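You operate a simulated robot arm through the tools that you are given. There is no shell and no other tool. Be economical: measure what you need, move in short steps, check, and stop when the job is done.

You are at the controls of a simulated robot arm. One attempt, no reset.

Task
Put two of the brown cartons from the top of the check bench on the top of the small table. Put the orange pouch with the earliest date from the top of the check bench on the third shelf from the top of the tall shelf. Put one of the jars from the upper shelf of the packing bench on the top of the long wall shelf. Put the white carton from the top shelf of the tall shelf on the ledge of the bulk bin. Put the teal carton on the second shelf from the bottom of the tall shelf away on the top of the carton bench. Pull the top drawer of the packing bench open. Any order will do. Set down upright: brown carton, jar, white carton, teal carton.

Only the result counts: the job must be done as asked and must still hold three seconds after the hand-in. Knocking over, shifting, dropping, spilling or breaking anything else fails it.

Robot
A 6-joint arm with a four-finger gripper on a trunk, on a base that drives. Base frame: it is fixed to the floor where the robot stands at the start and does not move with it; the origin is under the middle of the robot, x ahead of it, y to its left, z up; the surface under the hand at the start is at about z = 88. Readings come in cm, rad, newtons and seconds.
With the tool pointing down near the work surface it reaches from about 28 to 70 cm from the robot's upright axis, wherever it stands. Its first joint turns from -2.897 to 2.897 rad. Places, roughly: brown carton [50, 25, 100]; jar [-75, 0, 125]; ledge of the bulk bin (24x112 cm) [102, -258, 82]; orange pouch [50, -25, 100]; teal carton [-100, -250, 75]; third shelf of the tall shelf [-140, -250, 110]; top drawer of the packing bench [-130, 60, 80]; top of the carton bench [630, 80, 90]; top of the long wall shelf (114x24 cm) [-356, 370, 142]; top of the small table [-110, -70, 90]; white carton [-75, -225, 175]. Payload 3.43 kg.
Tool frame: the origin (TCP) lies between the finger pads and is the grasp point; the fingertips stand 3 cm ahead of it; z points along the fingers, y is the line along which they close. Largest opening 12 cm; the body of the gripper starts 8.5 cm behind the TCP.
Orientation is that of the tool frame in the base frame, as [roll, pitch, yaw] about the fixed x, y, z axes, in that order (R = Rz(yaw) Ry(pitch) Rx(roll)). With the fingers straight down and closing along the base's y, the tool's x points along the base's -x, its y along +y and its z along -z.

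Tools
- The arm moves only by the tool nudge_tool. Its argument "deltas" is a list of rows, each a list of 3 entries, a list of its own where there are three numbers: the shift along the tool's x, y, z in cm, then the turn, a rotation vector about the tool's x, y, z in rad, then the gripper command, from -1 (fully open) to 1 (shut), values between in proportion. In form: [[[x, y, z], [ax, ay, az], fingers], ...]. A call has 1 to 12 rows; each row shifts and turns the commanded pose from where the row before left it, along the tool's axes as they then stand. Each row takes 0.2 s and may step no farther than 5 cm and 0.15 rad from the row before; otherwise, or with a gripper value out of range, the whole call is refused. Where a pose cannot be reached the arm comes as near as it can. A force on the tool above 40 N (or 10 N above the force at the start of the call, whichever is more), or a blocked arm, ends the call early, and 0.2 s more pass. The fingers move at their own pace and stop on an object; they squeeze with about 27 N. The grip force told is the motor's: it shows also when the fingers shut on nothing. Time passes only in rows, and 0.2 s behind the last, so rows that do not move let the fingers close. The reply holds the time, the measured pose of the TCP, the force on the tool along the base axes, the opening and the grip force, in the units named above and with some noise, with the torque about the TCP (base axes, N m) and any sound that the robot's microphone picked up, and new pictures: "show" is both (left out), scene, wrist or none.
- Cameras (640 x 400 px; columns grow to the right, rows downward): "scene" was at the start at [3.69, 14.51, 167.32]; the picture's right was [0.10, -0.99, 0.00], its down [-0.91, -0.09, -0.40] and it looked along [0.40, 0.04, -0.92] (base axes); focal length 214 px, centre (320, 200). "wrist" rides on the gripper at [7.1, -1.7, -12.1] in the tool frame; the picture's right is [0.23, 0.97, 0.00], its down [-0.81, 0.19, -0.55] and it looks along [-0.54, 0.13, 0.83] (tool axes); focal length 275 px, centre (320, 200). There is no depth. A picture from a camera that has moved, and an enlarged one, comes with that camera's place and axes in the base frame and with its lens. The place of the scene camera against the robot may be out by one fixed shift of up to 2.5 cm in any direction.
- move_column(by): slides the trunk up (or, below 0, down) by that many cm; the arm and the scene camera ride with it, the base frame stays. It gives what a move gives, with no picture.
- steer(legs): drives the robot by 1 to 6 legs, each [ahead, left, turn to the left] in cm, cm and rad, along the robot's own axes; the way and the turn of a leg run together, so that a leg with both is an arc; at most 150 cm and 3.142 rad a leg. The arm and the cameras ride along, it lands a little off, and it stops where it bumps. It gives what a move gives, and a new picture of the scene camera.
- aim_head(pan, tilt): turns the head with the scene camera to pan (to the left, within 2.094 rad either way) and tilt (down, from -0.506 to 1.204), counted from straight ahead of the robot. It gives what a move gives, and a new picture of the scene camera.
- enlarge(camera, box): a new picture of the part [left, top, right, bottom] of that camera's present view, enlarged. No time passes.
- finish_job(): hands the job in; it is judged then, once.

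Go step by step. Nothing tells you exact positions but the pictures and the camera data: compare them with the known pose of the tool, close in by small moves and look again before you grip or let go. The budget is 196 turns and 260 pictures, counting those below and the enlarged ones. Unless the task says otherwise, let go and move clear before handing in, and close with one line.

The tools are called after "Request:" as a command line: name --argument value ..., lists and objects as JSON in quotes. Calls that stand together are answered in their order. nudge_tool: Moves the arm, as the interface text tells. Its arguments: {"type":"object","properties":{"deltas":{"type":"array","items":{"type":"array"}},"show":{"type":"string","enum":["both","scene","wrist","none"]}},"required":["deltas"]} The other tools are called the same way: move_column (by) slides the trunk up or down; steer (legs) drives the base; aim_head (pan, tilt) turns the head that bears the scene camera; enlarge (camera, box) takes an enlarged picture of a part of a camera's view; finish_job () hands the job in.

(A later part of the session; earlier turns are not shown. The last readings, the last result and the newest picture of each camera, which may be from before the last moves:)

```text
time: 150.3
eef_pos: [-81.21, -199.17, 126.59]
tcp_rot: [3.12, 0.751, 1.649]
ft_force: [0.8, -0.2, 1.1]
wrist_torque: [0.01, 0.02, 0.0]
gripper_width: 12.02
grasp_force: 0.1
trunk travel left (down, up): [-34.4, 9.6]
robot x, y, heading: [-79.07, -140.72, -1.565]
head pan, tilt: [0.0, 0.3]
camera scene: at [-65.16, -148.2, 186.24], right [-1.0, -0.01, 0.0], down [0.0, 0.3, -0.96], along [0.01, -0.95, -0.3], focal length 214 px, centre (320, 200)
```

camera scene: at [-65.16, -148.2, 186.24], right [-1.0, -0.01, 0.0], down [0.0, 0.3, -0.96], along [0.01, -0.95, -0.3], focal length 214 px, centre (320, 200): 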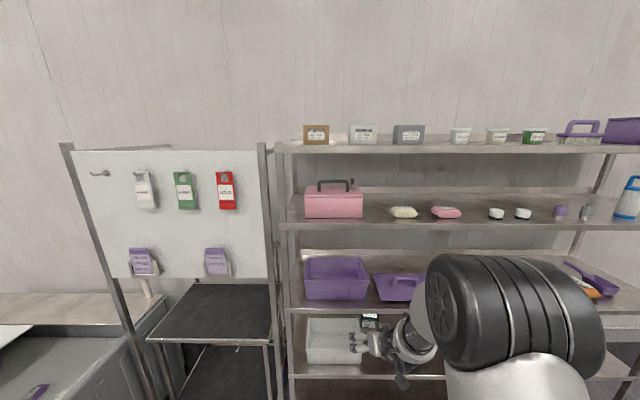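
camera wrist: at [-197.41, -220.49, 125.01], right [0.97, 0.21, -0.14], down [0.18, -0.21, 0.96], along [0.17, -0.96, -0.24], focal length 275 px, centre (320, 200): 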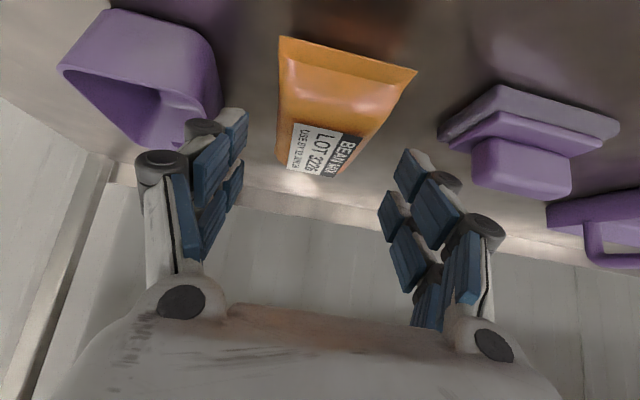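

Now I'll raise the trunk fully and lift the arm, keeping the hand in front of the shelf.

Request:
move_column --by 9.5

Request:
nudge_tool --deltas '[[[-3.27, 0, -3.5], [0, 0, 0], -1], [[-3.27, 0, -3.5], [0, 0, 0], -1], [[-3.27, 0, -3.5], [0, 0, 0], -1], [[-3.27, 0, -3.5], [0, 0, 0], -1], [[-3.27, 0, -3.5], [0, 0, 0], -1], [[-3.27, 0, -3.5], [0, 0, 0], -1], [[-3.27, 0, -3.5], [0, 0, 0], -1], [[-3.27, 0, -3.5], [0, 0, 0], -1], [[-3.27, 0, -3.5], [0, 0, 0], -1], [[-3.27, 0, -3.5], [0, 0, 0], -1], [[-3.27, 0, -3.5], [0, 0, 0], -1]]' --show "both"

```text
time: 151.6
eef_pos: [-81.22, -199.27, 136.13]
tcp_rot: [3.12, 0.752, 1.648]
ft_force: [-0.3, 0.6, -0.5]
wrist_torque: [-0.01, 0.03, -0.03]
gripper_width: 11.97
grasp_force: 0.0
trunk travel left (down, up): [-43.9, 0.1]
robot x, y, heading: [-78.79, -140.74, -1.569]
head pan, tilt: [0.0, 0.3]
```

```text
time: 154.0
eef_pos: [-82.05, -199.3, 188.4]
tcp_rot: [3.119, 0.747, 1.65]
ft_force: [0.4, -0.2, 0.2]
wrist_torque: [0.04, 0.02, 0.02]
gripper_width: 11.98
grasp_force: 0.1
trunk travel left (down, up): [-43.9, 0.1]
robot x, y, heading: [-78.74, -140.89, -1.563]
head pan, tilt: [0.0, 0.3]
camera scene: at [-65.18, -148.33, 195.73], right [-1.0, -0.01, 0.0], down [0.0, 0.3, -0.95], along [0.01, -0.95, -0.3], focal length 214 px, centre (320, 200)
camera wrist: at [-85.17, -186.11, 192.46], right [0.96, 0.26, -0.14], down [0.2, -0.2, 0.96], along [0.22, -0.94, -0.24], focal length 275 px, centre (320, 200)
```

scene: 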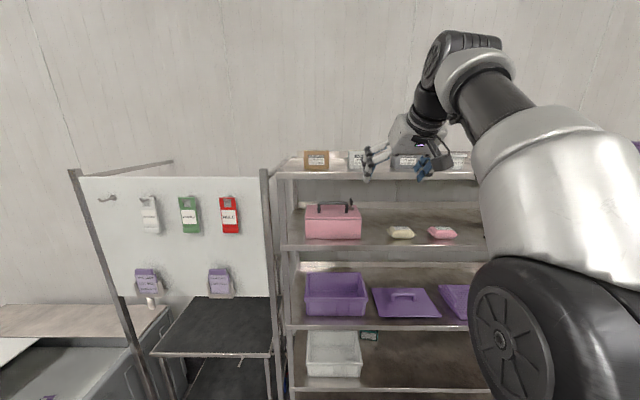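
wrist: 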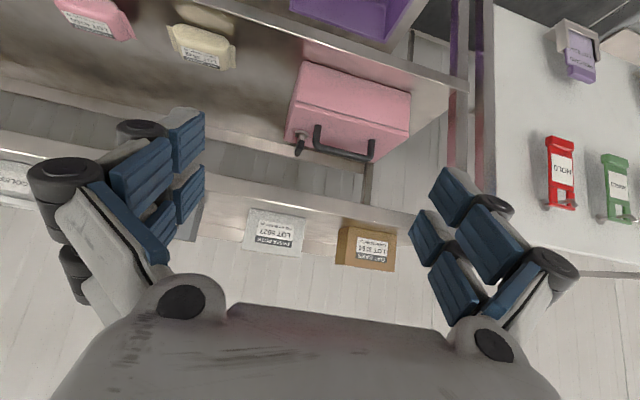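

Request:
enlarge --camera "wrist" --box '[190, 170, 430, 290]'

Request:
enlarge --camera "scene" --box '[270, 130, 430, 210]'

```text
2.67 times, centred on (310, 230) of wrist
camera zoom: at [-85.17, -186.11, 192.46], right [0.96, 0.26, -0.14], down [0.2, -0.2, 0.96], along [0.22, -0.94, -0.24], focal length 734 px, centre (347, 120)
```

zoom: 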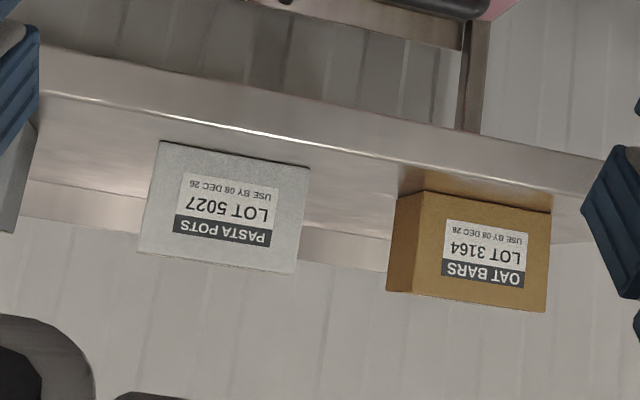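

```text
4.00 times, centred on (350, 170) of scene
camera zoom: at [-65.18, -148.33, 195.73], right [-1.0, -0.01, 0.0], down [0.0, 0.3, -0.95], along [0.01, -0.95, -0.3], focal length 858 px, centre (200, 320)
```

zoom: 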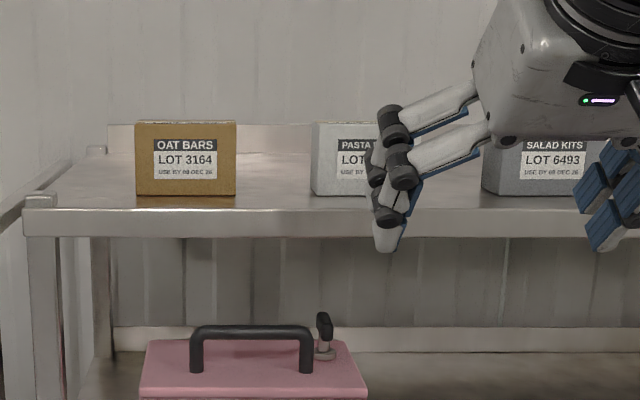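

The white carton spans x≈-86..-75.6, with its front face at y≈-237 and z 183.5–191. I'll straighten the hand, align in x and drive in closer.

Request:
nudge_tool --deltas '[[[0, 1.1, 0], [0.068, -0.002, 0.073], -1]]' --show "none"

Request:
steer --legs '[[22, 0, 0]]'

Request:
nudge_tool --deltas '[[[0, 0, 0], [0, 0, 0], -1]]' --show "wrist"

```text
time: 154.4
eef_pos: [-80.92, -199.15, 188.7]
tcp_rot: [3.122, 0.75, 1.549]
ft_force: [1.2, -0.7, -0.3]
wrist_torque: [0.0, 0.04, -0.02]
gripper_width: 11.98
grasp_force: 0.1
trunk travel left (down, up): [-43.9, 0.1]
robot x, y, heading: [-79.18, -140.79, -1.568]
head pan, tilt: [0.0, 0.3]
```

```text
time: 156.1
eef_pos: [-80.62, -220.92, 188.69]
tcp_rot: [3.118, 0.752, 1.553]
ft_force: [0.3, -0.8, 0.0]
wrist_torque: [-0.02, -0.02, -0.02]
gripper_width: 11.98
grasp_force: 0.0
trunk travel left (down, up): [-43.9, 0.1]
robot x, y, heading: [-78.85, -162.32, -1.562]
head pan, tilt: [0.0, 0.3]
camera scene: at [-64.93, -169.84, 195.75], right [-1.0, -0.01, 0.0], down [0.0, 0.29, -0.96], along [0.01, -0.96, -0.29], focal length 214 px, centre (320, 200)
```

scene: 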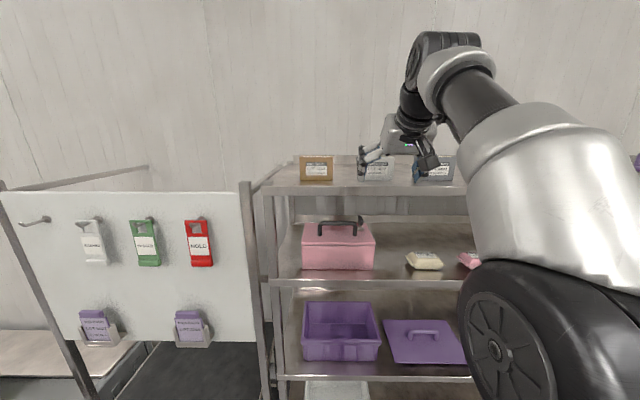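

```text
time: 156.5
eef_pos: [-80.63, -220.68, 188.77]
tcp_rot: [3.118, 0.752, 1.553]
ft_force: [0.4, 0.6, 0.1]
wrist_torque: [-0.04, 0.01, 0.02]
gripper_width: 12.01
grasp_force: 0.0
trunk travel left (down, up): [-43.9, 0.1]
robot x, y, heading: [-78.87, -162.78, -1.559]
head pan, tilt: [0.0, 0.3]
camera wrist: at [-82.45, -207.24, 192.64], right [0.98, 0.17, -0.14], down [0.18, -0.21, 0.96], along [0.13, -0.96, -0.24], focal length 275 px, centre (320, 200)
```

wrist: 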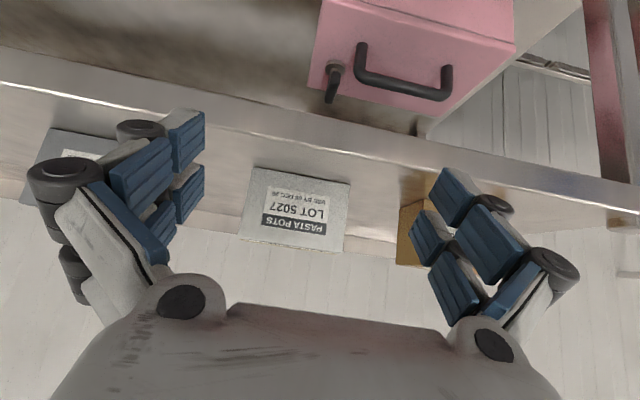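

The carton front is at y≈-232 and its centre at x≈-81.1. I'll drive a bit closer, then extend the arm around it.

Request:
steer --legs '[[7, 0, 0]]'

Request:
nudge_tool --deltas '[[[0, -0.4, 0], [0, 0, 0], -1]]' --show "wrist"

```text
time: 157.5
eef_pos: [-80.54, -227.76, 188.57]
tcp_rot: [3.118, 0.752, 1.556]
ft_force: [-0.2, -0.7, -0.1]
wrist_torque: [0.02, 0.01, -0.03]
gripper_width: 12.0
grasp_force: 0.0
trunk travel left (down, up): [-43.9, 0.1]
robot x, y, heading: [-78.57, -169.26, -1.563]
head pan, tilt: [0.0, 0.3]
camera scene: at [-64.85, -176.75, 195.75], right [-1.0, -0.01, 0.0], down [0.0, 0.29, -0.96], along [0.01, -0.96, -0.29], focal length 214 px, centre (320, 200)
```

scene: 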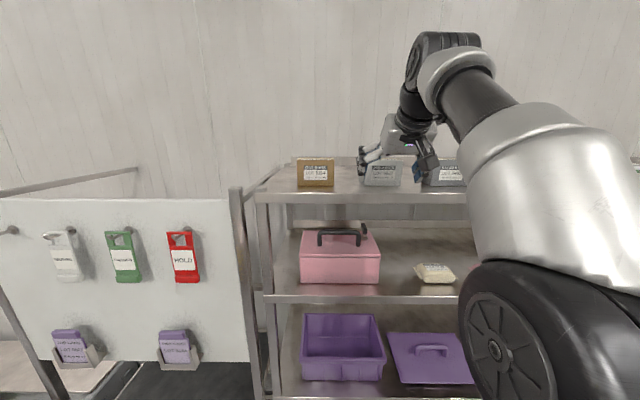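

```text
time: 157.9
eef_pos: [-81.07, -227.26, 188.89]
tcp_rot: [3.119, 0.754, 1.554]
ft_force: [-0.2, 0.6, -0.3]
wrist_torque: [-0.06, 0.01, 0.01]
gripper_width: 12.01
grasp_force: 0.0
trunk travel left (down, up): [-43.9, 0.1]
robot x, y, heading: [-78.74, -169.49, -1.558]
head pan, tilt: [0.0, 0.3]
camera wrist: at [-82.83, -213.87, 192.7], right [0.98, 0.17, -0.14], down [0.18, -0.21, 0.96], along [0.13, -0.96, -0.24], focal length 275 px, centre (320, 200)
```

wrist: 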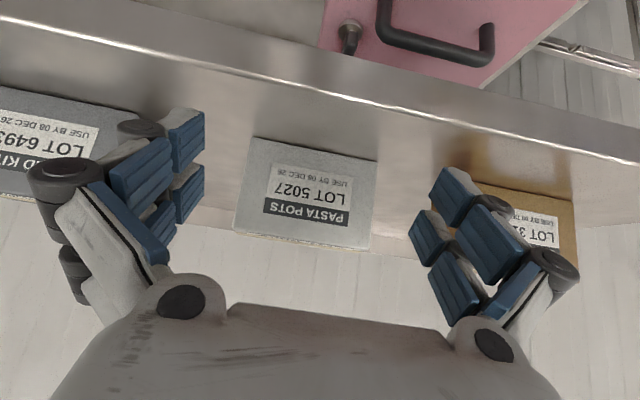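

Request:
nudge_tool --deltas '[[[-3.1, 0, 3.1], [0, 0, 0], -1], [[-3.1, 0, 3.1], [0, 0, 0], -1]]' --show "wrist"

Request:
enlarge --camera "scene" --box '[270, 110, 470, 220]'

```text
time: 158.5
eef_pos: [-80.61, -234.09, 186.41]
tcp_rot: [3.123, 0.761, 1.555]
ft_force: [-0.5, -1.6, 13.5]
wrist_torque: [0.08, 0.94, 0.04]
gripper_width: 12.0
grasp_force: 0.6
out of reach, approached as far as the arm can: row 1, 2
trunk travel left (down, up): [-43.9, 0.1]
robot x, y, heading: [-78.69, -169.56, -1.562]
head pan, tilt: [0.0, 0.3]
camera wrist: at [-82.51, -220.58, 190.11], right [0.98, 0.16, -0.14], down [0.18, -0.21, 0.96], along [0.13, -0.96, -0.23], focal length 275 px, centre (320, 200)
```

wrist: 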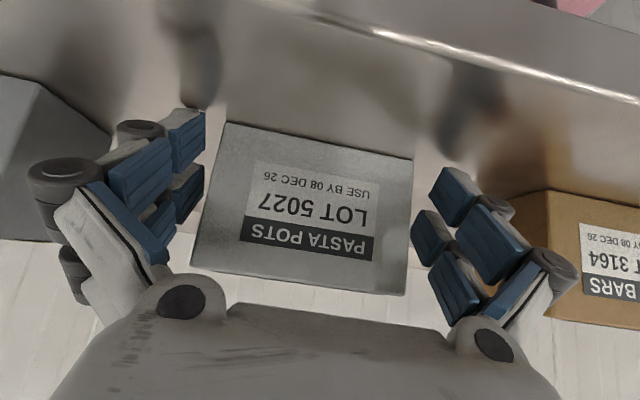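

```text
3.20 times, centred on (370, 165) of scene
camera zoom: at [-64.89, -176.36, 195.79], right [-1.0, -0.01, 0.0], down [0.0, 0.29, -0.96], along [0.01, -0.96, -0.29], focal length 686 px, centre (160, 312)
```

zoom: 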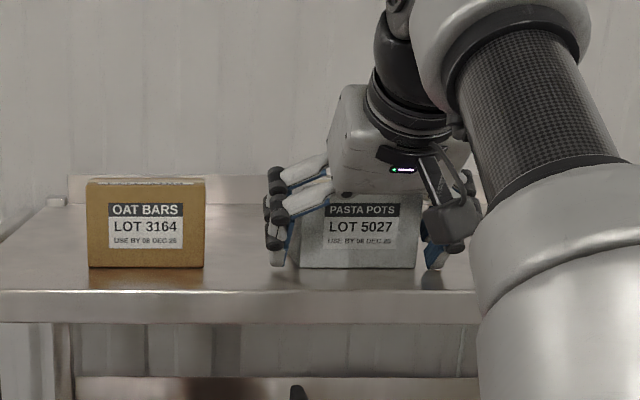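

The arm is at its reach limit and the tips brush the shelf. I'll lift slightly and let the base do the rest.

Request:
nudge_tool --deltas '[[[0, 0, -2.2], [0, 0, 0], -1], [[0, 0, 0], [0, 0, 0], -1]]' --show "none"

Request:
steer --legs '[[4, 0, 0]]'

Request:
nudge_tool --deltas '[[[0, 0, 0], [0, 0, 0], -1]]' --show "wrist"

```text
time: 159.1
eef_pos: [-80.72, -232.79, 187.37]
tcp_rot: [3.12, 0.75, 1.55]
ft_force: [0.1, -0.6, 0.6]
wrist_torque: [-0.02, -0.02, 0.02]
gripper_width: 12.01
grasp_force: 0.2
trunk travel left (down, up): [-43.9, 0.1]
robot x, y, heading: [-78.53, -169.5, -1.559]
head pan, tilt: [0.0, 0.3]
```

```text
time: 160.0
eef_pos: [-80.62, -236.53, 187.63]
tcp_rot: [3.118, 0.754, 1.553]
ft_force: [-0.6, 0.6, 0.6]
wrist_torque: [-0.01, 0.01, -0.04]
gripper_width: 11.99
grasp_force: 0.0
trunk travel left (down, up): [-43.9, 0.1]
robot x, y, heading: [-78.95, -173.01, -1.563]
head pan, tilt: [0.0, 0.3]
camera scene: at [-64.8, -180.4, 195.77], right [-1.0, -0.01, 0.0], down [0.0, 0.29, -0.96], along [0.01, -0.96, -0.29], focal length 214 px, centre (320, 200)
```

scene: 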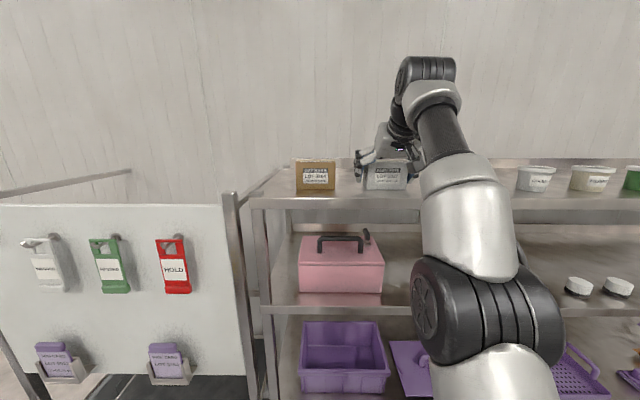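

```text
time: 160.4
eef_pos: [-80.6, -236.33, 187.78]
tcp_rot: [3.118, 0.754, 1.552]
ft_force: [0.4, 0.3, -0.5]
wrist_torque: [-0.05, 0.02, 0.05]
gripper_width: 11.99
grasp_force: 0.1
trunk travel left (down, up): [-43.9, 0.1]
robot x, y, heading: [-78.95, -173.18, -1.56]
head pan, tilt: [0.0, 0.3]
camera wrist: at [-82.5, -222.85, 191.57], right [0.98, 0.17, -0.14], down [0.18, -0.21, 0.96], along [0.13, -0.96, -0.23], focal length 275 px, centre (320, 200)
```

wrist: 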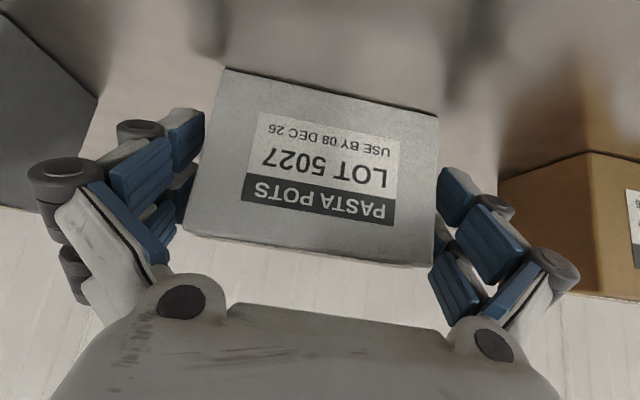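

Fingers straddle the carton, with TCP 3 cm behind its front face. Closing.

Request:
nudge_tool --deltas '[[[0, -0.4, 0], [0, 0, 0], -1], [[0, 0, 0], [0, 0, 0], 1], [[0, 0, 0], [0, 0, 0], 1], [[0, 0, 0], [0, 0, 0], 1], [[0, 0, 0], [0, 0, 0], 1]]' --show "wrist"

```text
time: 161.6
eef_pos: [-81.14, -236.59, 187.68]
tcp_rot: [3.121, 0.756, 1.554]
ft_force: [0.8, 0.0, 11.0]
wrist_torque: [0.21, 0.46, 0.05]
gripper_width: 9.99
grasp_force: 27.2
trunk travel left (down, up): [-43.9, 0.1]
robot x, y, heading: [-78.73, -173.56, -1.561]
head pan, tilt: [0.0, 0.3]
camera wrist: at [-82.85, -223.19, 191.45], right [0.98, 0.17, -0.14], down [0.18, -0.21, 0.96], along [0.13, -0.96, -0.24], focal length 275 px, centre (320, 200)
```

wrist: 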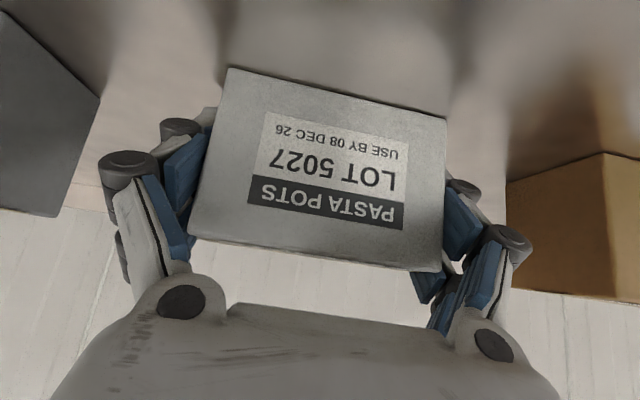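

Request:
nudge_tool --deltas '[[[-0.5, 0, -1.2], [0, 0, 0], 1], [[-1.5, 0, -2.5], [0, 0, 0], 1], [[-1.5, 0, -2.5], [0, 0, 0], 1]]' --show "wrist"

```text
time: 162.4
eef_pos: [-81.03, -232.25, 190.78]
tcp_rot: [3.119, 0.752, 1.554]
ft_force: [0.5, 1.2, -2.0]
wrist_torque: [0.01, 0.0, 0.0]
gripper_width: 9.95
grasp_force: 26.8
out of reach, approached as far as the arm can: row 1, 2, 3
trunk travel left (down, up): [-43.9, 0.1]
robot x, y, heading: [-78.59, -173.35, -1.56]
head pan, tilt: [0.0, 0.3]
camera wrist: at [-82.86, -218.98, 194.64], right [0.98, 0.17, -0.14], down [0.18, -0.22, 0.96], along [0.13, -0.96, -0.24], focal length 275 px, centre (320, 200)
```

wrist: 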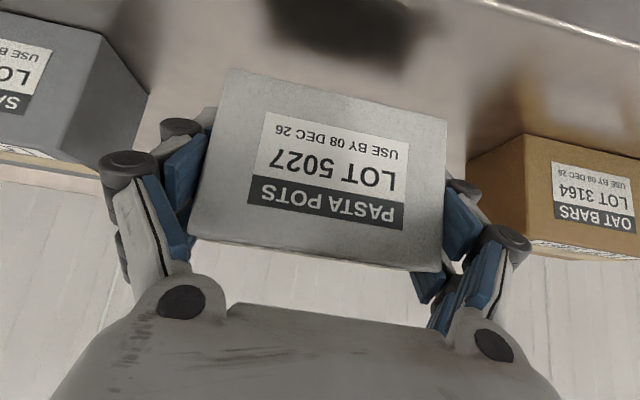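

Lifted clear. Backing away from the shelf and lowering the arm, then looking at the bulk bin.

Request:
steer --legs '[[-32, 0, 0]]'

Request:
nudge_tool --deltas '[[[3.5, 0, 3], [0, 0, 0], 1], [[3.5, 0, 3], [0, 0, 0], 1], [[3.5, 0, 3], [0, 0, 0], 1], [[3.5, 0, 3], [0, 0, 0], 1], [[3.5, 0, 3], [0, 0, 0], 1], [[3.5, 0, 3], [0, 0, 0], 1], [[3.5, 0, 3], [0, 0, 0], 1], [[3.5, 0, 3], [0, 0, 0], 1]]' --show "none"

Request:
aim_head --pan 0.8 --tilt 0.5

```text
time: 164.5
eef_pos: [-81.38, -200.25, 190.73]
tcp_rot: [3.121, 0.752, 1.552]
ft_force: [-0.2, 0.2, -1.1]
wrist_torque: [-0.02, -0.01, -0.01]
gripper_width: 9.98
grasp_force: 26.9
trunk travel left (down, up): [-43.9, 0.1]
robot x, y, heading: [-79.02, -141.26, -1.557]
head pan, tilt: [0.0, 0.3]
camera scene: at [-65.16, -148.44, 195.73], right [-1.0, -0.01, 0.0], down [0.0, 0.3, -0.95], along [0.01, -0.95, -0.3], focal length 214 px, centre (320, 200)
```

scene: 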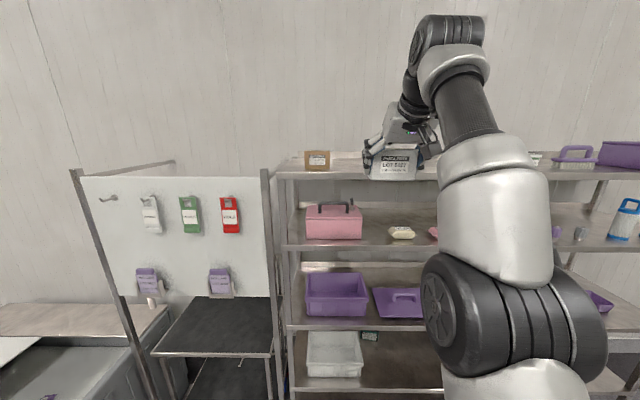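

```text
time: 166.3
eef_pos: [-80.81, -196.03, 154.07]
tcp_rot: [3.119, 0.755, 1.552]
ft_force: [0.2, 0.4, -3.5]
wrist_torque: [0.0, 0.0, -0.01]
gripper_width: 9.99
grasp_force: 27.5
trunk travel left (down, up): [-43.9, 0.1]
robot x, y, heading: [-78.8, -141.01, -1.562]
head pan, tilt: [0.0, 0.3]
```

```text
time: 167.5
eef_pos: [-80.7, -195.89, 154.16]
tcp_rot: [3.12, 0.754, 1.555]
ft_force: [-0.1, 0.2, -1.9]
wrist_torque: [0.02, 0.01, 0.01]
gripper_width: 9.99
grasp_force: 26.8
trunk travel left (down, up): [-43.9, 0.1]
robot x, y, heading: [-79.11, -141.12, -1.556]
head pan, tilt: [0.799, 0.499]
camera scene: at [-58.69, -145.33, 193.9], right [-0.69, -0.72, 0.0], down [-0.35, 0.33, -0.88], along [0.64, -0.61, -0.48], focal length 214 px, centre (320, 200)
```

scene: 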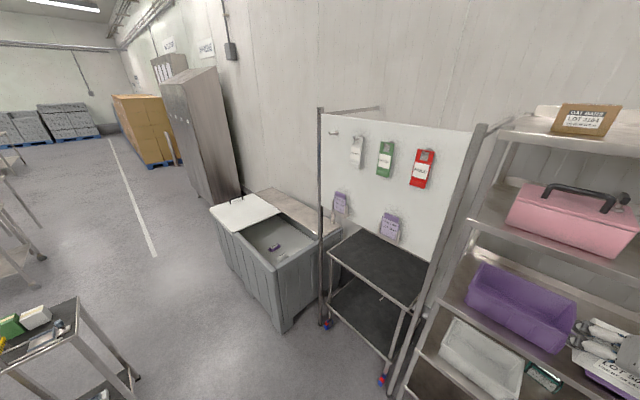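

The bulk bin spans x≈42..159 with its front at y≈-200, and the ledge runs along the wall behind it. The free floor at its far (+x) end lets me place on the ledge from the side. Driving there.

Request:
steer --legs '[[0, 145, 0], [0, 142, 0], [0, 0, -1.24]]'

Request:
aim_head --pan 0.3 --tilt 0.7

```text
time: 184.5
eef_pos: [156.05, -156.6, 154.07]
tcp_rot: [3.12, 0.753, 0.312]
ft_force: [-0.1, 1.2, -2.8]
wrist_torque: [0.01, -0.01, 0.0]
gripper_width: 10.0
grasp_force: 27.4
trunk travel left (down, up): [-43.9, 0.1]
robot x, y, heading: [208.37, -140.54, -2.802]
head pan, tilt: [0.799, 0.499]
camera scene: at [211.04, -161.41, 193.9], right [-0.91, 0.42, 0.0], down [0.2, 0.43, -0.88], along [-0.37, -0.8, -0.48], focal length 214 px, centre (320, 200)
```

scene: 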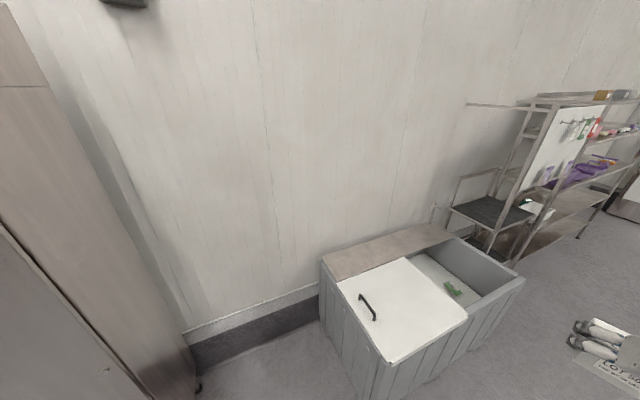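

```text
time: 185.4
eef_pos: [156.0, -156.63, 154.08]
tcp_rot: [3.119, 0.751, 0.31]
ft_force: [-0.3, 0.7, -2.2]
wrist_torque: [-0.02, 0.0, 0.01]
gripper_width: 9.95
grasp_force: 27.1
trunk travel left (down, up): [-43.9, 0.1]
robot x, y, heading: [208.47, -140.4, -2.804]
head pan, tilt: [0.3, 0.7]
camera scene: at [208.05, -158.24, 192.13], right [-0.6, 0.8, 0.0], down [0.52, 0.38, -0.77], along [-0.61, -0.46, -0.64], focal length 214 px, centre (320, 200)
```

scene: 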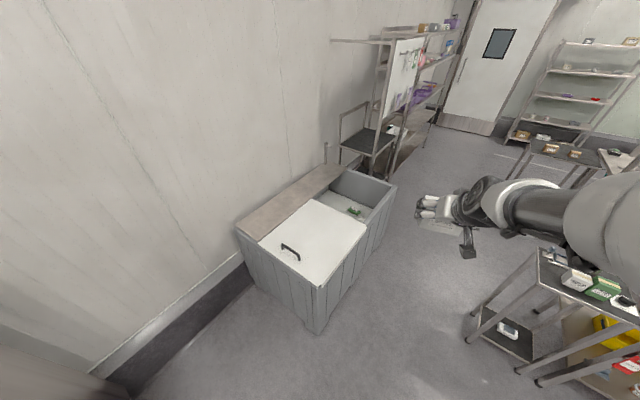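

Bin end is at x≈160 and the wall at y≈-273, with the ledge spanning y≈-243..-265. I'll move the robot south beside the bin, arm held high.

Request:
steer --legs '[[25, 52.5, 0], [14, 33, 0]]'

Request:
aim_head --pan 0.0 --tilt 0.9

```text
time: 190.7
eef_pos: [148.14, -250.44, 153.98]
tcp_rot: [3.12, 0.753, 0.307]
ft_force: [0.6, 1.1, -2.1]
wrist_torque: [0.01, -0.03, 0.0]
gripper_width: 9.94
grasp_force: 27.4
trunk travel left (down, up): [-43.9, 0.1]
robot x, y, heading: [200.5, -234.25, -2.806]
head pan, tilt: [0.3, 0.7]
camera scene: at [200.09, -252.27, 192.13], right [-0.59, 0.8, 0.0], down [0.52, 0.38, -0.77], along [-0.62, -0.45, -0.64], focal length 214 px, centre (320, 200)
```

scene: 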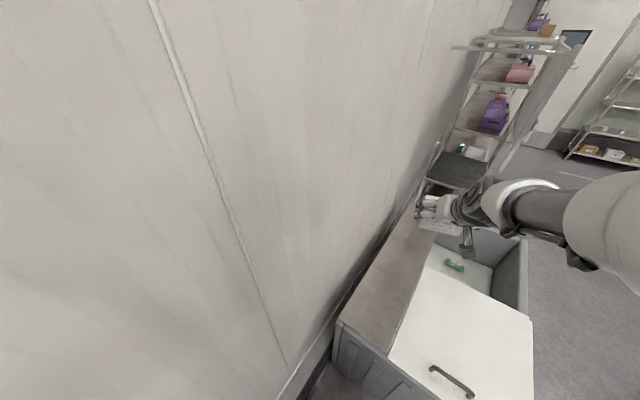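

```text
time: 191.4
eef_pos: [148.22, -250.4, 154.17]
tcp_rot: [3.118, 0.753, 0.309]
ft_force: [1.1, 0.4, -2.2]
wrist_torque: [0.0, -0.02, 0.0]
gripper_width: 9.96
grasp_force: 27.0
trunk travel left (down, up): [-43.9, 0.1]
robot x, y, heading: [200.72, -234.56, -2.81]
head pan, tilt: [0.0, 0.901]
camera scene: at [199.82, -249.68, 190.52], right [-0.33, 0.94, 0.0], down [0.74, 0.26, -0.62], along [-0.59, -0.21, -0.78], focal length 214 px, centre (320, 200)
```

scene: 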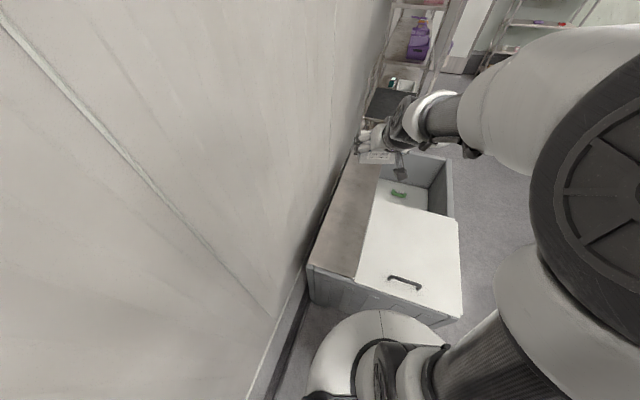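

Ledge confirmed at y≈-270..-246. I'll shift left a little, extend, and lower with the trunk.

Request:
steer --legs '[[0, 3.5, 0]]'

Request:
nudge_tool --deltas '[[[-2.4, 0, 2.3], [0, 0, 0], 1], [[-2.4, 0, 2.3], [0, 0, 0], 1], [[-2.4, 0, 2.3], [0, 0, 0], 1]]' --show "none"

Request:
move_column --by -40

Request:
nudge_tool --deltas '[[[2.07, 0, 2.19], [0, 0, 0], 1], [[2.07, 0, 2.19], [0, 0, 0], 1], [[2.07, 0, 2.19], [0, 0, 0], 1]]' --show "both"

```text
time: 192.3
eef_pos: [149.17, -253.68, 154.17]
tcp_rot: [3.118, 0.751, 0.306]
ft_force: [-0.4, 0.6, -2.1]
wrist_torque: [-0.02, -0.07, 0.0]
gripper_width: 9.97
grasp_force: 27.1
trunk travel left (down, up): [-43.9, 0.1]
robot x, y, heading: [201.74, -237.69, -2.806]
head pan, tilt: [0.0, 0.901]
camera scene: at [200.89, -252.84, 190.52], right [-0.33, 0.94, 0.0], down [0.74, 0.26, -0.62], along [-0.59, -0.2, -0.78], focal length 214 px, centre (320, 200)
```

scene: 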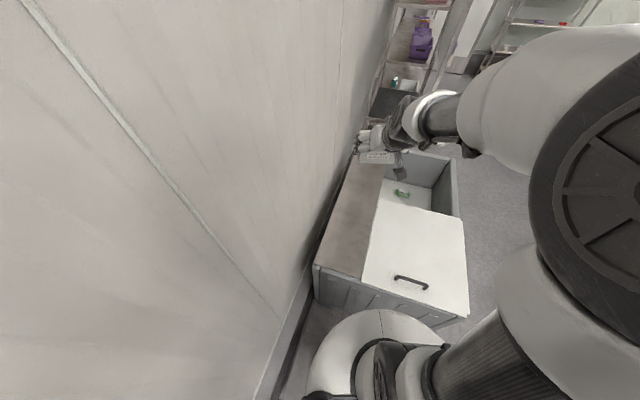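

```text
time: 193.1
eef_pos: [139.47, -256.68, 153.97]
tcp_rot: [3.119, 0.749, 0.306]
ft_force: [-1.1, -0.8, -2.2]
wrist_torque: [0.01, -0.07, 0.02]
gripper_width: 9.98
grasp_force: 27.3
trunk travel left (down, up): [-43.9, 0.1]
robot x, y, heading: [201.78, -237.92, -2.801]
head pan, tilt: [0.0, 0.901]
```

```text
time: 196.9
eef_pos: [139.75, -256.55, 114.17]
tcp_rot: [3.119, 0.751, 0.307]
ft_force: [0.6, 0.4, -2.2]
wrist_torque: [0.02, -0.01, 0.0]
gripper_width: 9.97
grasp_force: 27.7
trunk travel left (down, up): [-3.9, 40.1]
robot x, y, heading: [201.79, -237.87, -2.808]
head pan, tilt: [0.0, 0.901]
```

```text
time: 197.7
eef_pos: [140.16, -256.69, 105.02]
tcp_rot: [3.122, 0.752, 0.308]
ft_force: [0.6, -0.7, -2.2]
wrist_torque: [0.01, -0.03, -0.02]
gripper_width: 9.98
grasp_force: 27.4
trunk travel left (down, up): [-3.9, 40.1]
robot x, y, heading: [201.92, -237.43, -2.803]
head pan, tilt: [0.0, 0.901]
camera scene: at [200.9, -252.98, 150.51], right [-0.33, 0.94, 0.0], down [0.74, 0.26, -0.62], along [-0.59, -0.2, -0.78], focal length 214 px, centre (320, 200)
camera wrist: at [152.2, -250.84, 108.94], right [0.47, -0.87, -0.14], down [-0.15, -0.24, 0.96], along [-0.87, -0.43, -0.24], focal length 275 px, centre (320, 200)
```

scene: 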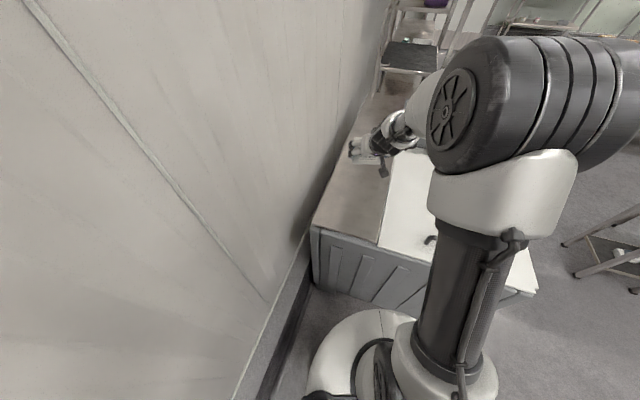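
wrist: 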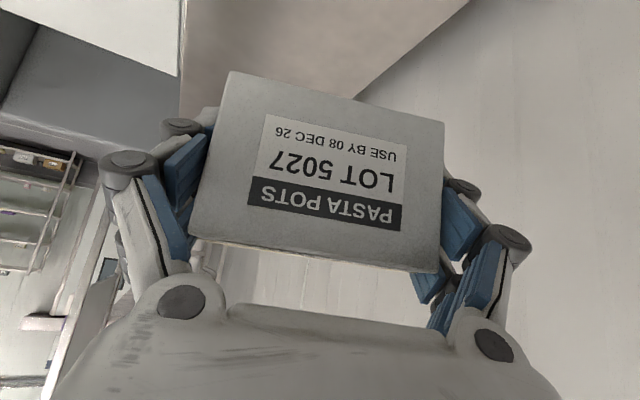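

Request:
nudge_tool --deltas '[[[2.07, 0, 2.19], [0, 0, 0], 1], [[2.07, 0, 2.19], [0, 0, 0], 1], [[2.07, 0, 2.19], [0, 0, 0], 1], [[2.07, 0, 2.19], [0, 0, 0], 1], [[2.07, 0, 2.19], [0, 0, 0], 1]]' --show "both"

```text
time: 198.9
eef_pos: [141.19, -257.1, 92.71]
tcp_rot: [3.075, 0.691, 0.303]
ft_force: [0.7, -1.0, -1.6]
wrist_torque: [-0.02, 0.01, 0.0]
gripper_width: 9.95
grasp_force: 26.7
out of reach, approached as far as the arm can: row 1, 2, 5
trunk travel left (down, up): [-3.9, 40.1]
robot x, y, heading: [202.11, -237.97, -2.8]
head pan, tilt: [0.0, 0.901]
camera scene: at [201.01, -253.0, 150.51], right [-0.33, 0.94, 0.0], down [0.74, 0.26, -0.62], along [-0.59, -0.2, -0.78], focal length 214 px, centre (320, 200)
camera wrist: at [152.83, -250.85, 97.34], right [0.5, -0.86, -0.1], down [-0.21, -0.23, 0.95], along [-0.84, -0.46, -0.29], focal length 275 px, centre (320, 200)
```

scene: 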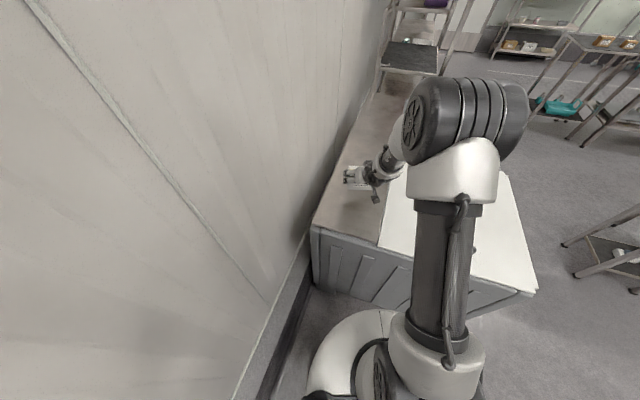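
wrist: 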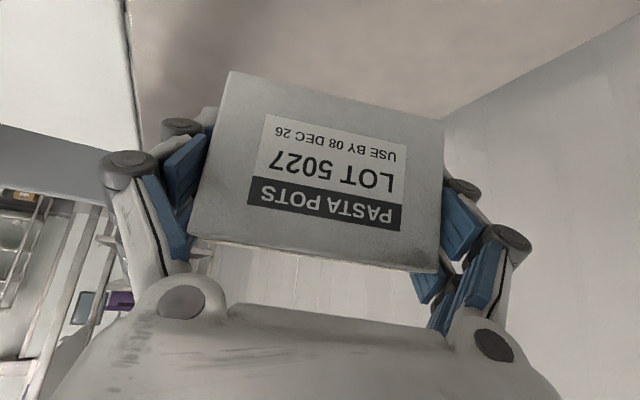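

The wrist limit tilted the hand slightly. I'll raise, restore the attitude with a slightly turned heading (which gave more room earlier), and retry.

Request:
nudge_tool --deltas '[[[-2.07, 0, -2.19], [0, 0, 0], 1], [[-0.69, 0, -0.73], [-0.02, -0.057, -0.079], 1], [[0, 0, 0], [0, 0, 0], 1]]' --show "none"

Request:
nudge_tool --deltas '[[[1.38, 0, 1.46], [0, 0, 0], 1], [[1.38, 0, 1.46], [0, 0, 0], 1], [[0.69, 0, 0.73], [0, 0, 0], 1]]' --show "none"

```text
time: 199.7
eef_pos: [140.12, -257.25, 96.39]
tcp_rot: [-3.108, 0.808, 0.42]
ft_force: [-0.2, 0.4, -1.9]
wrist_torque: [0.0, 0.01, 0.03]
gripper_width: 9.99
grasp_force: 26.6
trunk travel left (down, up): [-3.9, 40.1]
robot x, y, heading: [201.56, -237.85, -2.808]
head pan, tilt: [0.0, 0.901]
```

```text
time: 200.5
eef_pos: [139.56, -255.67, 92.25]
tcp_rot: [-3.1, 0.809, 0.429]
ft_force: [0.1, -1.3, -2.1]
wrist_torque: [-0.02, 0.0, 0.0]
gripper_width: 9.96
grasp_force: 27.0
out of reach, approached as far as the arm can: row 1, 2
trunk travel left (down, up): [-3.9, 40.1]
robot x, y, heading: [201.86, -237.79, -2.809]
head pan, tilt: [0.0, 0.901]
```

Request:
nudge_tool --deltas '[[[0, 0, 0], [-0.055, 0.056, 0], 1], [[0.69, 0, 0.73], [0, 0, 0], 1], [[0, 0, 0], [0, 0, 0], 1]]' --show "none"

Request:
nudge_tool --deltas '[[[0.69, 0, 0.73], [0, 0, 0], 1], [[0.69, 0, 0.73], [0, 0, 0], 1]]' --show "none"

```text
time: 201.3
eef_pos: [139.69, -256.0, 91.21]
tcp_rot: [3.122, 0.754, 0.419]
ft_force: [-0.4, 0.2, -2.0]
wrist_torque: [-0.02, -0.02, 0.0]
gripper_width: 9.96
grasp_force: 26.7
trunk travel left (down, up): [-3.9, 40.1]
robot x, y, heading: [201.75, -237.95, -2.802]
head pan, tilt: [0.0, 0.901]
```

```text
time: 201.9
eef_pos: [139.73, -255.98, 89.08]
tcp_rot: [3.123, 0.751, 0.417]
ft_force: [-0.3, 0.1, -2.1]
wrist_torque: [0.0, 0.03, 0.04]
gripper_width: 9.97
grasp_force: 27.2
trunk travel left (down, up): [-3.9, 40.1]
robot x, y, heading: [201.75, -237.95, -2.806]
head pan, tilt: [0.0, 0.901]
```

Attitude is right again at z=89. Now the trunk lowers the last bit.

Request:
move_column --by -2.3

Request:
move_column --by -0.8

Request:
nudge_tool --deltas '[[[0, 0, 0], [0, 0, 0], 1]]' --show "both"

```text
time: 202.6
eef_pos: [139.81, -255.96, 86.95]
tcp_rot: [3.122, 0.752, 0.417]
ft_force: [0.4, -0.2, -1.2]
wrist_torque: [0.01, -0.02, 0.01]
gripper_width: 9.97
grasp_force: 26.7
trunk travel left (down, up): [-1.6, 42.4]
robot x, y, heading: [201.66, -237.52, -2.804]
head pan, tilt: [0.0, 0.901]
```

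```text
time: 203.2
eef_pos: [139.63, -256.01, 86.05]
tcp_rot: [3.122, 0.751, 0.417]
ft_force: [-0.4, -0.2, -2.2]
wrist_torque: [0.0, 0.0, 0.0]
gripper_width: 9.99
grasp_force: 27.0
trunk travel left (down, up): [-0.8, 43.2]
robot x, y, heading: [201.52, -237.84, -2.809]
head pan, tilt: [0.0, 0.901]
```

```text
time: 203.6
eef_pos: [139.73, -256.05, 86.12]
tcp_rot: [3.122, 0.752, 0.417]
ft_force: [0.3, -0.5, -1.9]
wrist_torque: [-0.03, -0.04, 0.01]
gripper_width: 9.97
grasp_force: 27.2
trunk travel left (down, up): [-0.8, 43.2]
robot x, y, heading: [201.23, -237.92, -2.802]
head pan, tilt: [0.0, 0.901]
camera scene: at [200.94, -252.97, 147.42], right [-0.33, 0.94, 0.0], down [0.74, 0.26, -0.62], along [-0.59, -0.2, -0.78], focal length 214 px, centre (320, 200)
camera wrist: at [151.15, -248.85, 89.97], right [0.56, -0.82, -0.14], down [-0.12, -0.25, 0.96], along [-0.82, -0.52, -0.24], focal length 275 px, centre (320, 200)
```

scene: 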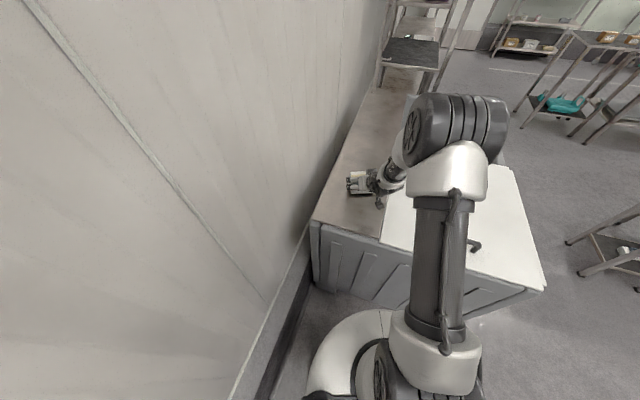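
wrist: 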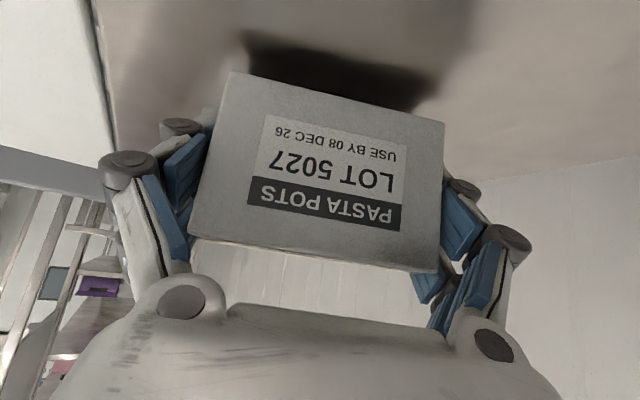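

Request:
nudge_tool --deltas '[[[0.35, 0, 0.37], [0, 0, 0], 1], [[0.2, 0, 0.2], [0, 0, 0], 1]]' --show "none"

Request:
nudge_tool --deltas '[[[0.35, 0, 0.37], [0, 0, 0], 1], [[0.2, 0, 0.2], [0, 0, 0], 1]]' --show "none"

Request:
nudge_tool --deltas '[[[0.35, 0, 0.37], [0, 0, 0], 1], [[0, 0, 0], [0, 0, 0], 1]]' --show "wrist"

```text
time: 204.2
eef_pos: [139.85, -256.03, 85.31]
tcp_rot: [3.122, 0.752, 0.417]
ft_force: [0.5, -0.4, -2.6]
wrist_torque: [-0.01, 0.0, -0.01]
gripper_width: 9.98
grasp_force: 27.1
trunk travel left (down, up): [-0.8, 43.2]
robot x, y, heading: [201.57, -237.82, -2.806]
head pan, tilt: [0.0, 0.901]
```

```text
time: 204.8
eef_pos: [139.71, -256.14, 84.93]
tcp_rot: [3.124, 0.76, 0.422]
ft_force: [1.0, 2.4, 19.1]
wrist_torque: [0.24, 0.04, 0.23]
gripper_width: 10.0
grasp_force: 27.7
trunk travel left (down, up): [-0.8, 43.2]
robot x, y, heading: [201.51, -238.09, -2.805]
head pan, tilt: [0.0, 0.901]
```

```text
time: 205.4
eef_pos: [139.65, -256.3, 84.45]
tcp_rot: [3.122, 0.763, 0.419]
ft_force: [-4.1, 1.0, 29.5]
wrist_torque: [0.65, 0.31, -0.12]
gripper_width: 9.97
grasp_force: 27.2
trunk travel left (down, up): [-0.8, 43.2]
robot x, y, heading: [201.68, -237.72, -2.807]
head pan, tilt: [0.0, 0.901]
camera wrist: at [151.16, -248.93, 88.21], right [0.56, -0.82, -0.15], down [-0.11, -0.25, 0.96], along [-0.82, -0.52, -0.23], focal length 275 px, centre (320, 200)
```

wrist: 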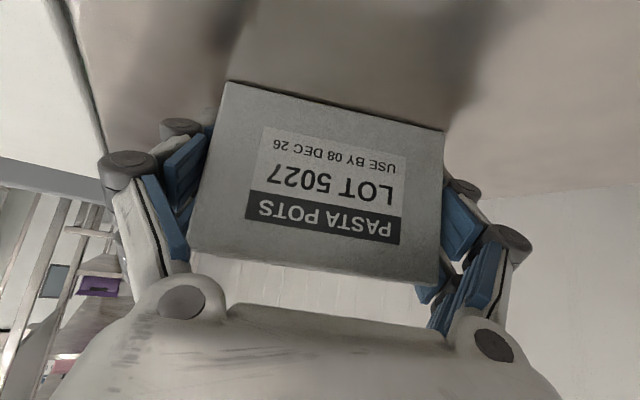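

Contact. Releasing and withdrawing along the hand axis.

Request:
nudge_tool --deltas '[[[0, 0, 0], [0, 0, 0], 0], [[0, 0, 0], [0, 0, 0], -1], [[0, 0, 0], [0, 0, 0], -1], [[0, 0, -1], [0, 0, 0], -1], [[0, 0, -3], [0, 0, 0], -1], [[0, 0, -4], [0, 0, 0], -1]]' --show "wrist"

```text
time: 206.8
eef_pos: [145.09, -253.72, 89.92]
tcp_rot: [3.122, 0.751, 0.418]
ft_force: [0.3, 0.2, 0.3]
wrist_torque: [-0.03, -0.01, -0.02]
gripper_width: 11.98
grasp_force: 0.1
trunk travel left (down, up): [-0.8, 43.2]
robot x, y, heading: [201.56, -237.82, -2.805]
head pan, tilt: [0.0, 0.901]
camera wrist: at [156.39, -246.55, 93.88], right [0.56, -0.82, -0.14], down [-0.12, -0.25, 0.96], along [-0.82, -0.52, -0.24], focal length 275 px, centre (320, 200)
```

wrist: 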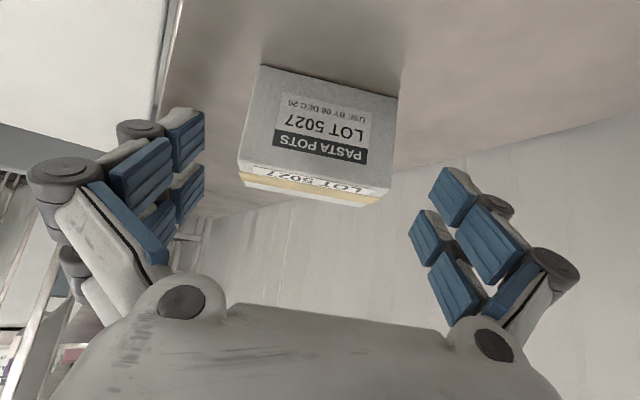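

The white carton stands upright on the ledge. I'll rise, leave, and return to the tall shelf for the teal carton.

Request:
move_column --by 30

Request:
steer --legs '[[-14, -33, 0], [-25, -52.5, 0], [0, 0, 1.235], [0, -142, 0], [0, -145, 0]]'

Request:
aim_head --pan 0.0 --tilt 0.75

```text
time: 209.8
eef_pos: [144.88, -253.79, 119.96]
tcp_rot: [3.122, 0.753, 0.417]
ft_force: [-0.1, -0.2, -0.1]
wrist_torque: [0.04, -0.04, -0.01]
gripper_width: 12.0
grasp_force: 0.0
trunk travel left (down, up): [-30.8, 13.2]
robot x, y, heading: [201.98, -237.6, -2.806]
head pan, tilt: [0.0, 0.901]
```

```text
time: 231.6
eef_pos: [-76.37, -215.98, 119.94]
tcp_rot: [3.122, 0.754, 1.705]
ft_force: [0.4, 0.3, -0.2]
wrist_torque: [0.01, -0.02, 0.02]
gripper_width: 12.0
grasp_force: 0.1
trunk travel left (down, up): [-30.8, 13.2]
robot x, y, heading: [-76.17, -156.86, -1.522]
head pan, tilt: [0.0, 0.901]
camera scene: at [-61.82, -161.8, 177.42], right [-1.0, -0.05, 0.0], down [-0.04, 0.78, -0.62], along [0.03, -0.62, -0.78], focal length 214 px, centre (320, 200)
```

scene: 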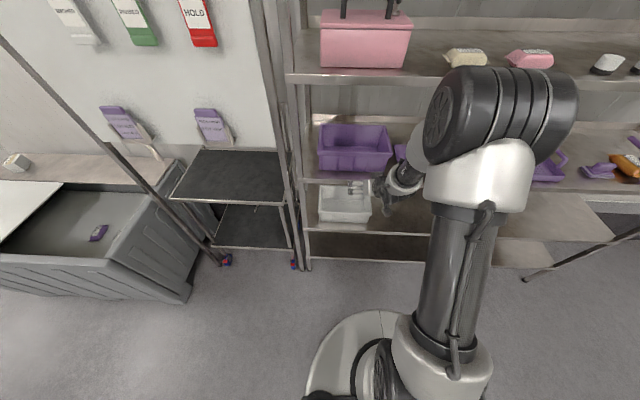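

```text
time: 232.3
eef_pos: [-76.53, -215.95, 119.93]
tcp_rot: [3.122, 0.752, 1.705]
ft_force: [-0.3, -0.8, -0.4]
wrist_torque: [0.01, 0.0, -0.02]
gripper_width: 12.04
grasp_force: 0.1
trunk travel left (down, up): [-30.8, 13.2]
robot x, y, heading: [-75.87, -156.7, -1.514]
head pan, tilt: [0.0, 0.75]
camera scene: at [-61.74, -162.53, 178.6], right [-1.0, -0.05, 0.0], down [-0.04, 0.68, -0.73], along [0.04, -0.73, -0.68], focal length 214 px, centre (320, 200)
```

scene: 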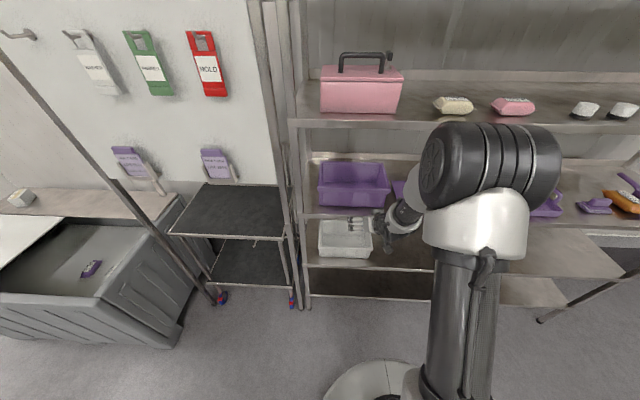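

Request:
steer --legs '[[-18, 0, 0], [0, 0, -0.05], [0, -32, 0]]'

Request:
move_column --by -25

Request:
aim_head --pan 0.0 --tilt 0.7

```text
time: 236.0
eef_pos: [-112.41, -198.14, 119.93]
tcp_rot: [3.121, 0.753, 1.656]
ft_force: [-0.6, -0.2, -0.8]
wrist_torque: [0.01, -0.05, 0.04]
gripper_width: 12.01
grasp_force: 0.1
trunk travel left (down, up): [-30.8, 13.2]
robot x, y, heading: [-108.83, -139.21, -1.574]
head pan, tilt: [0.0, 0.75]
camera scene: at [-95.1, -145.52, 178.61], right [-1.0, 0.0, 0.0], down [0.0, 0.68, -0.73], along [0.0, -0.73, -0.68], focal length 214 px, centre (320, 200)
```

scene: 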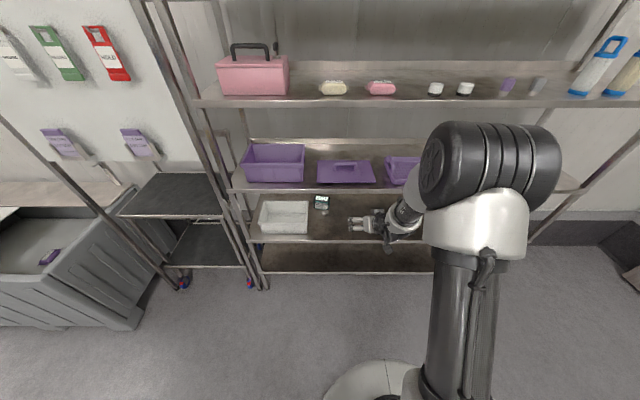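

```text
time: 238.6
eef_pos: [-112.37, -198.2, 95.02]
tcp_rot: [3.122, 0.75, 1.656]
ft_force: [0.4, -0.9, 0.3]
wrist_torque: [-0.03, -0.01, -0.02]
gripper_width: 11.99
grasp_force: 0.1
trunk travel left (down, up): [-5.8, 38.2]
robot x, y, heading: [-108.94, -138.98, -1.568]
head pan, tilt: [0.0, 0.75]
```

```text
time: 239.2
eef_pos: [-112.43, -198.21, 94.93]
tcp_rot: [3.121, 0.752, 1.655]
ft_force: [0.7, 0.2, 0.6]
wrist_torque: [0.0, 0.0, 0.0]
gripper_width: 12.0
grasp_force: 0.1
trunk travel left (down, up): [-5.8, 38.2]
robot x, y, heading: [-108.98, -139.46, -1.569]
head pan, tilt: [0.0, 0.7]
camera scene: at [-95.0, -145.73, 154.03], right [-1.0, 0.0, 0.0], down [0.0, 0.64, -0.76], along [0.0, -0.76, -0.64], focal length 214 px, centre (320, 200)
```

scene: 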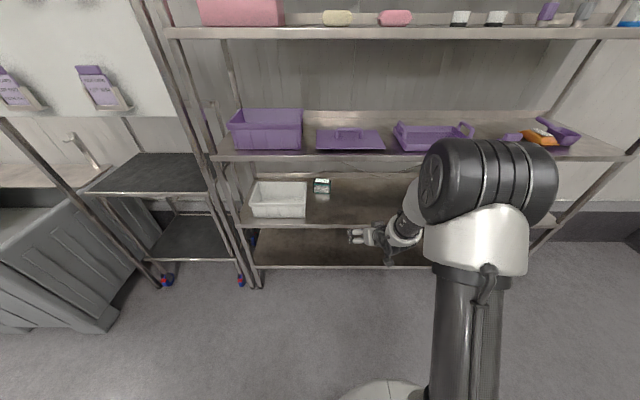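

Request:
enlarge --camera "scene" --box '[230, 140, 410, 260]'

```text
3.33 times, centred on (320, 200) of scene
camera zoom: at [-95.0, -145.73, 154.03], right [-1.0, 0.0, 0.0], down [0.0, 0.64, -0.76], along [0.0, -0.76, -0.64], focal length 715 px, centre (320, 200)
```

zoom: 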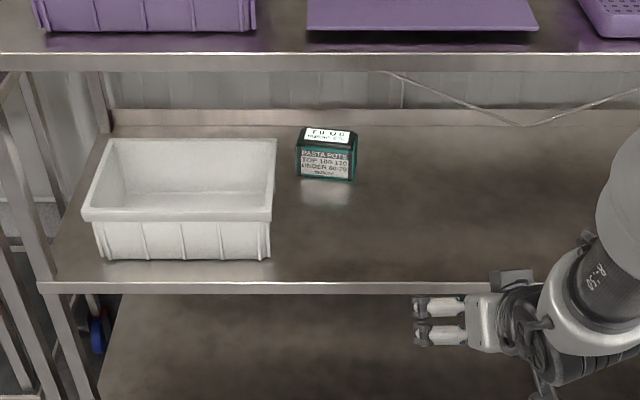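

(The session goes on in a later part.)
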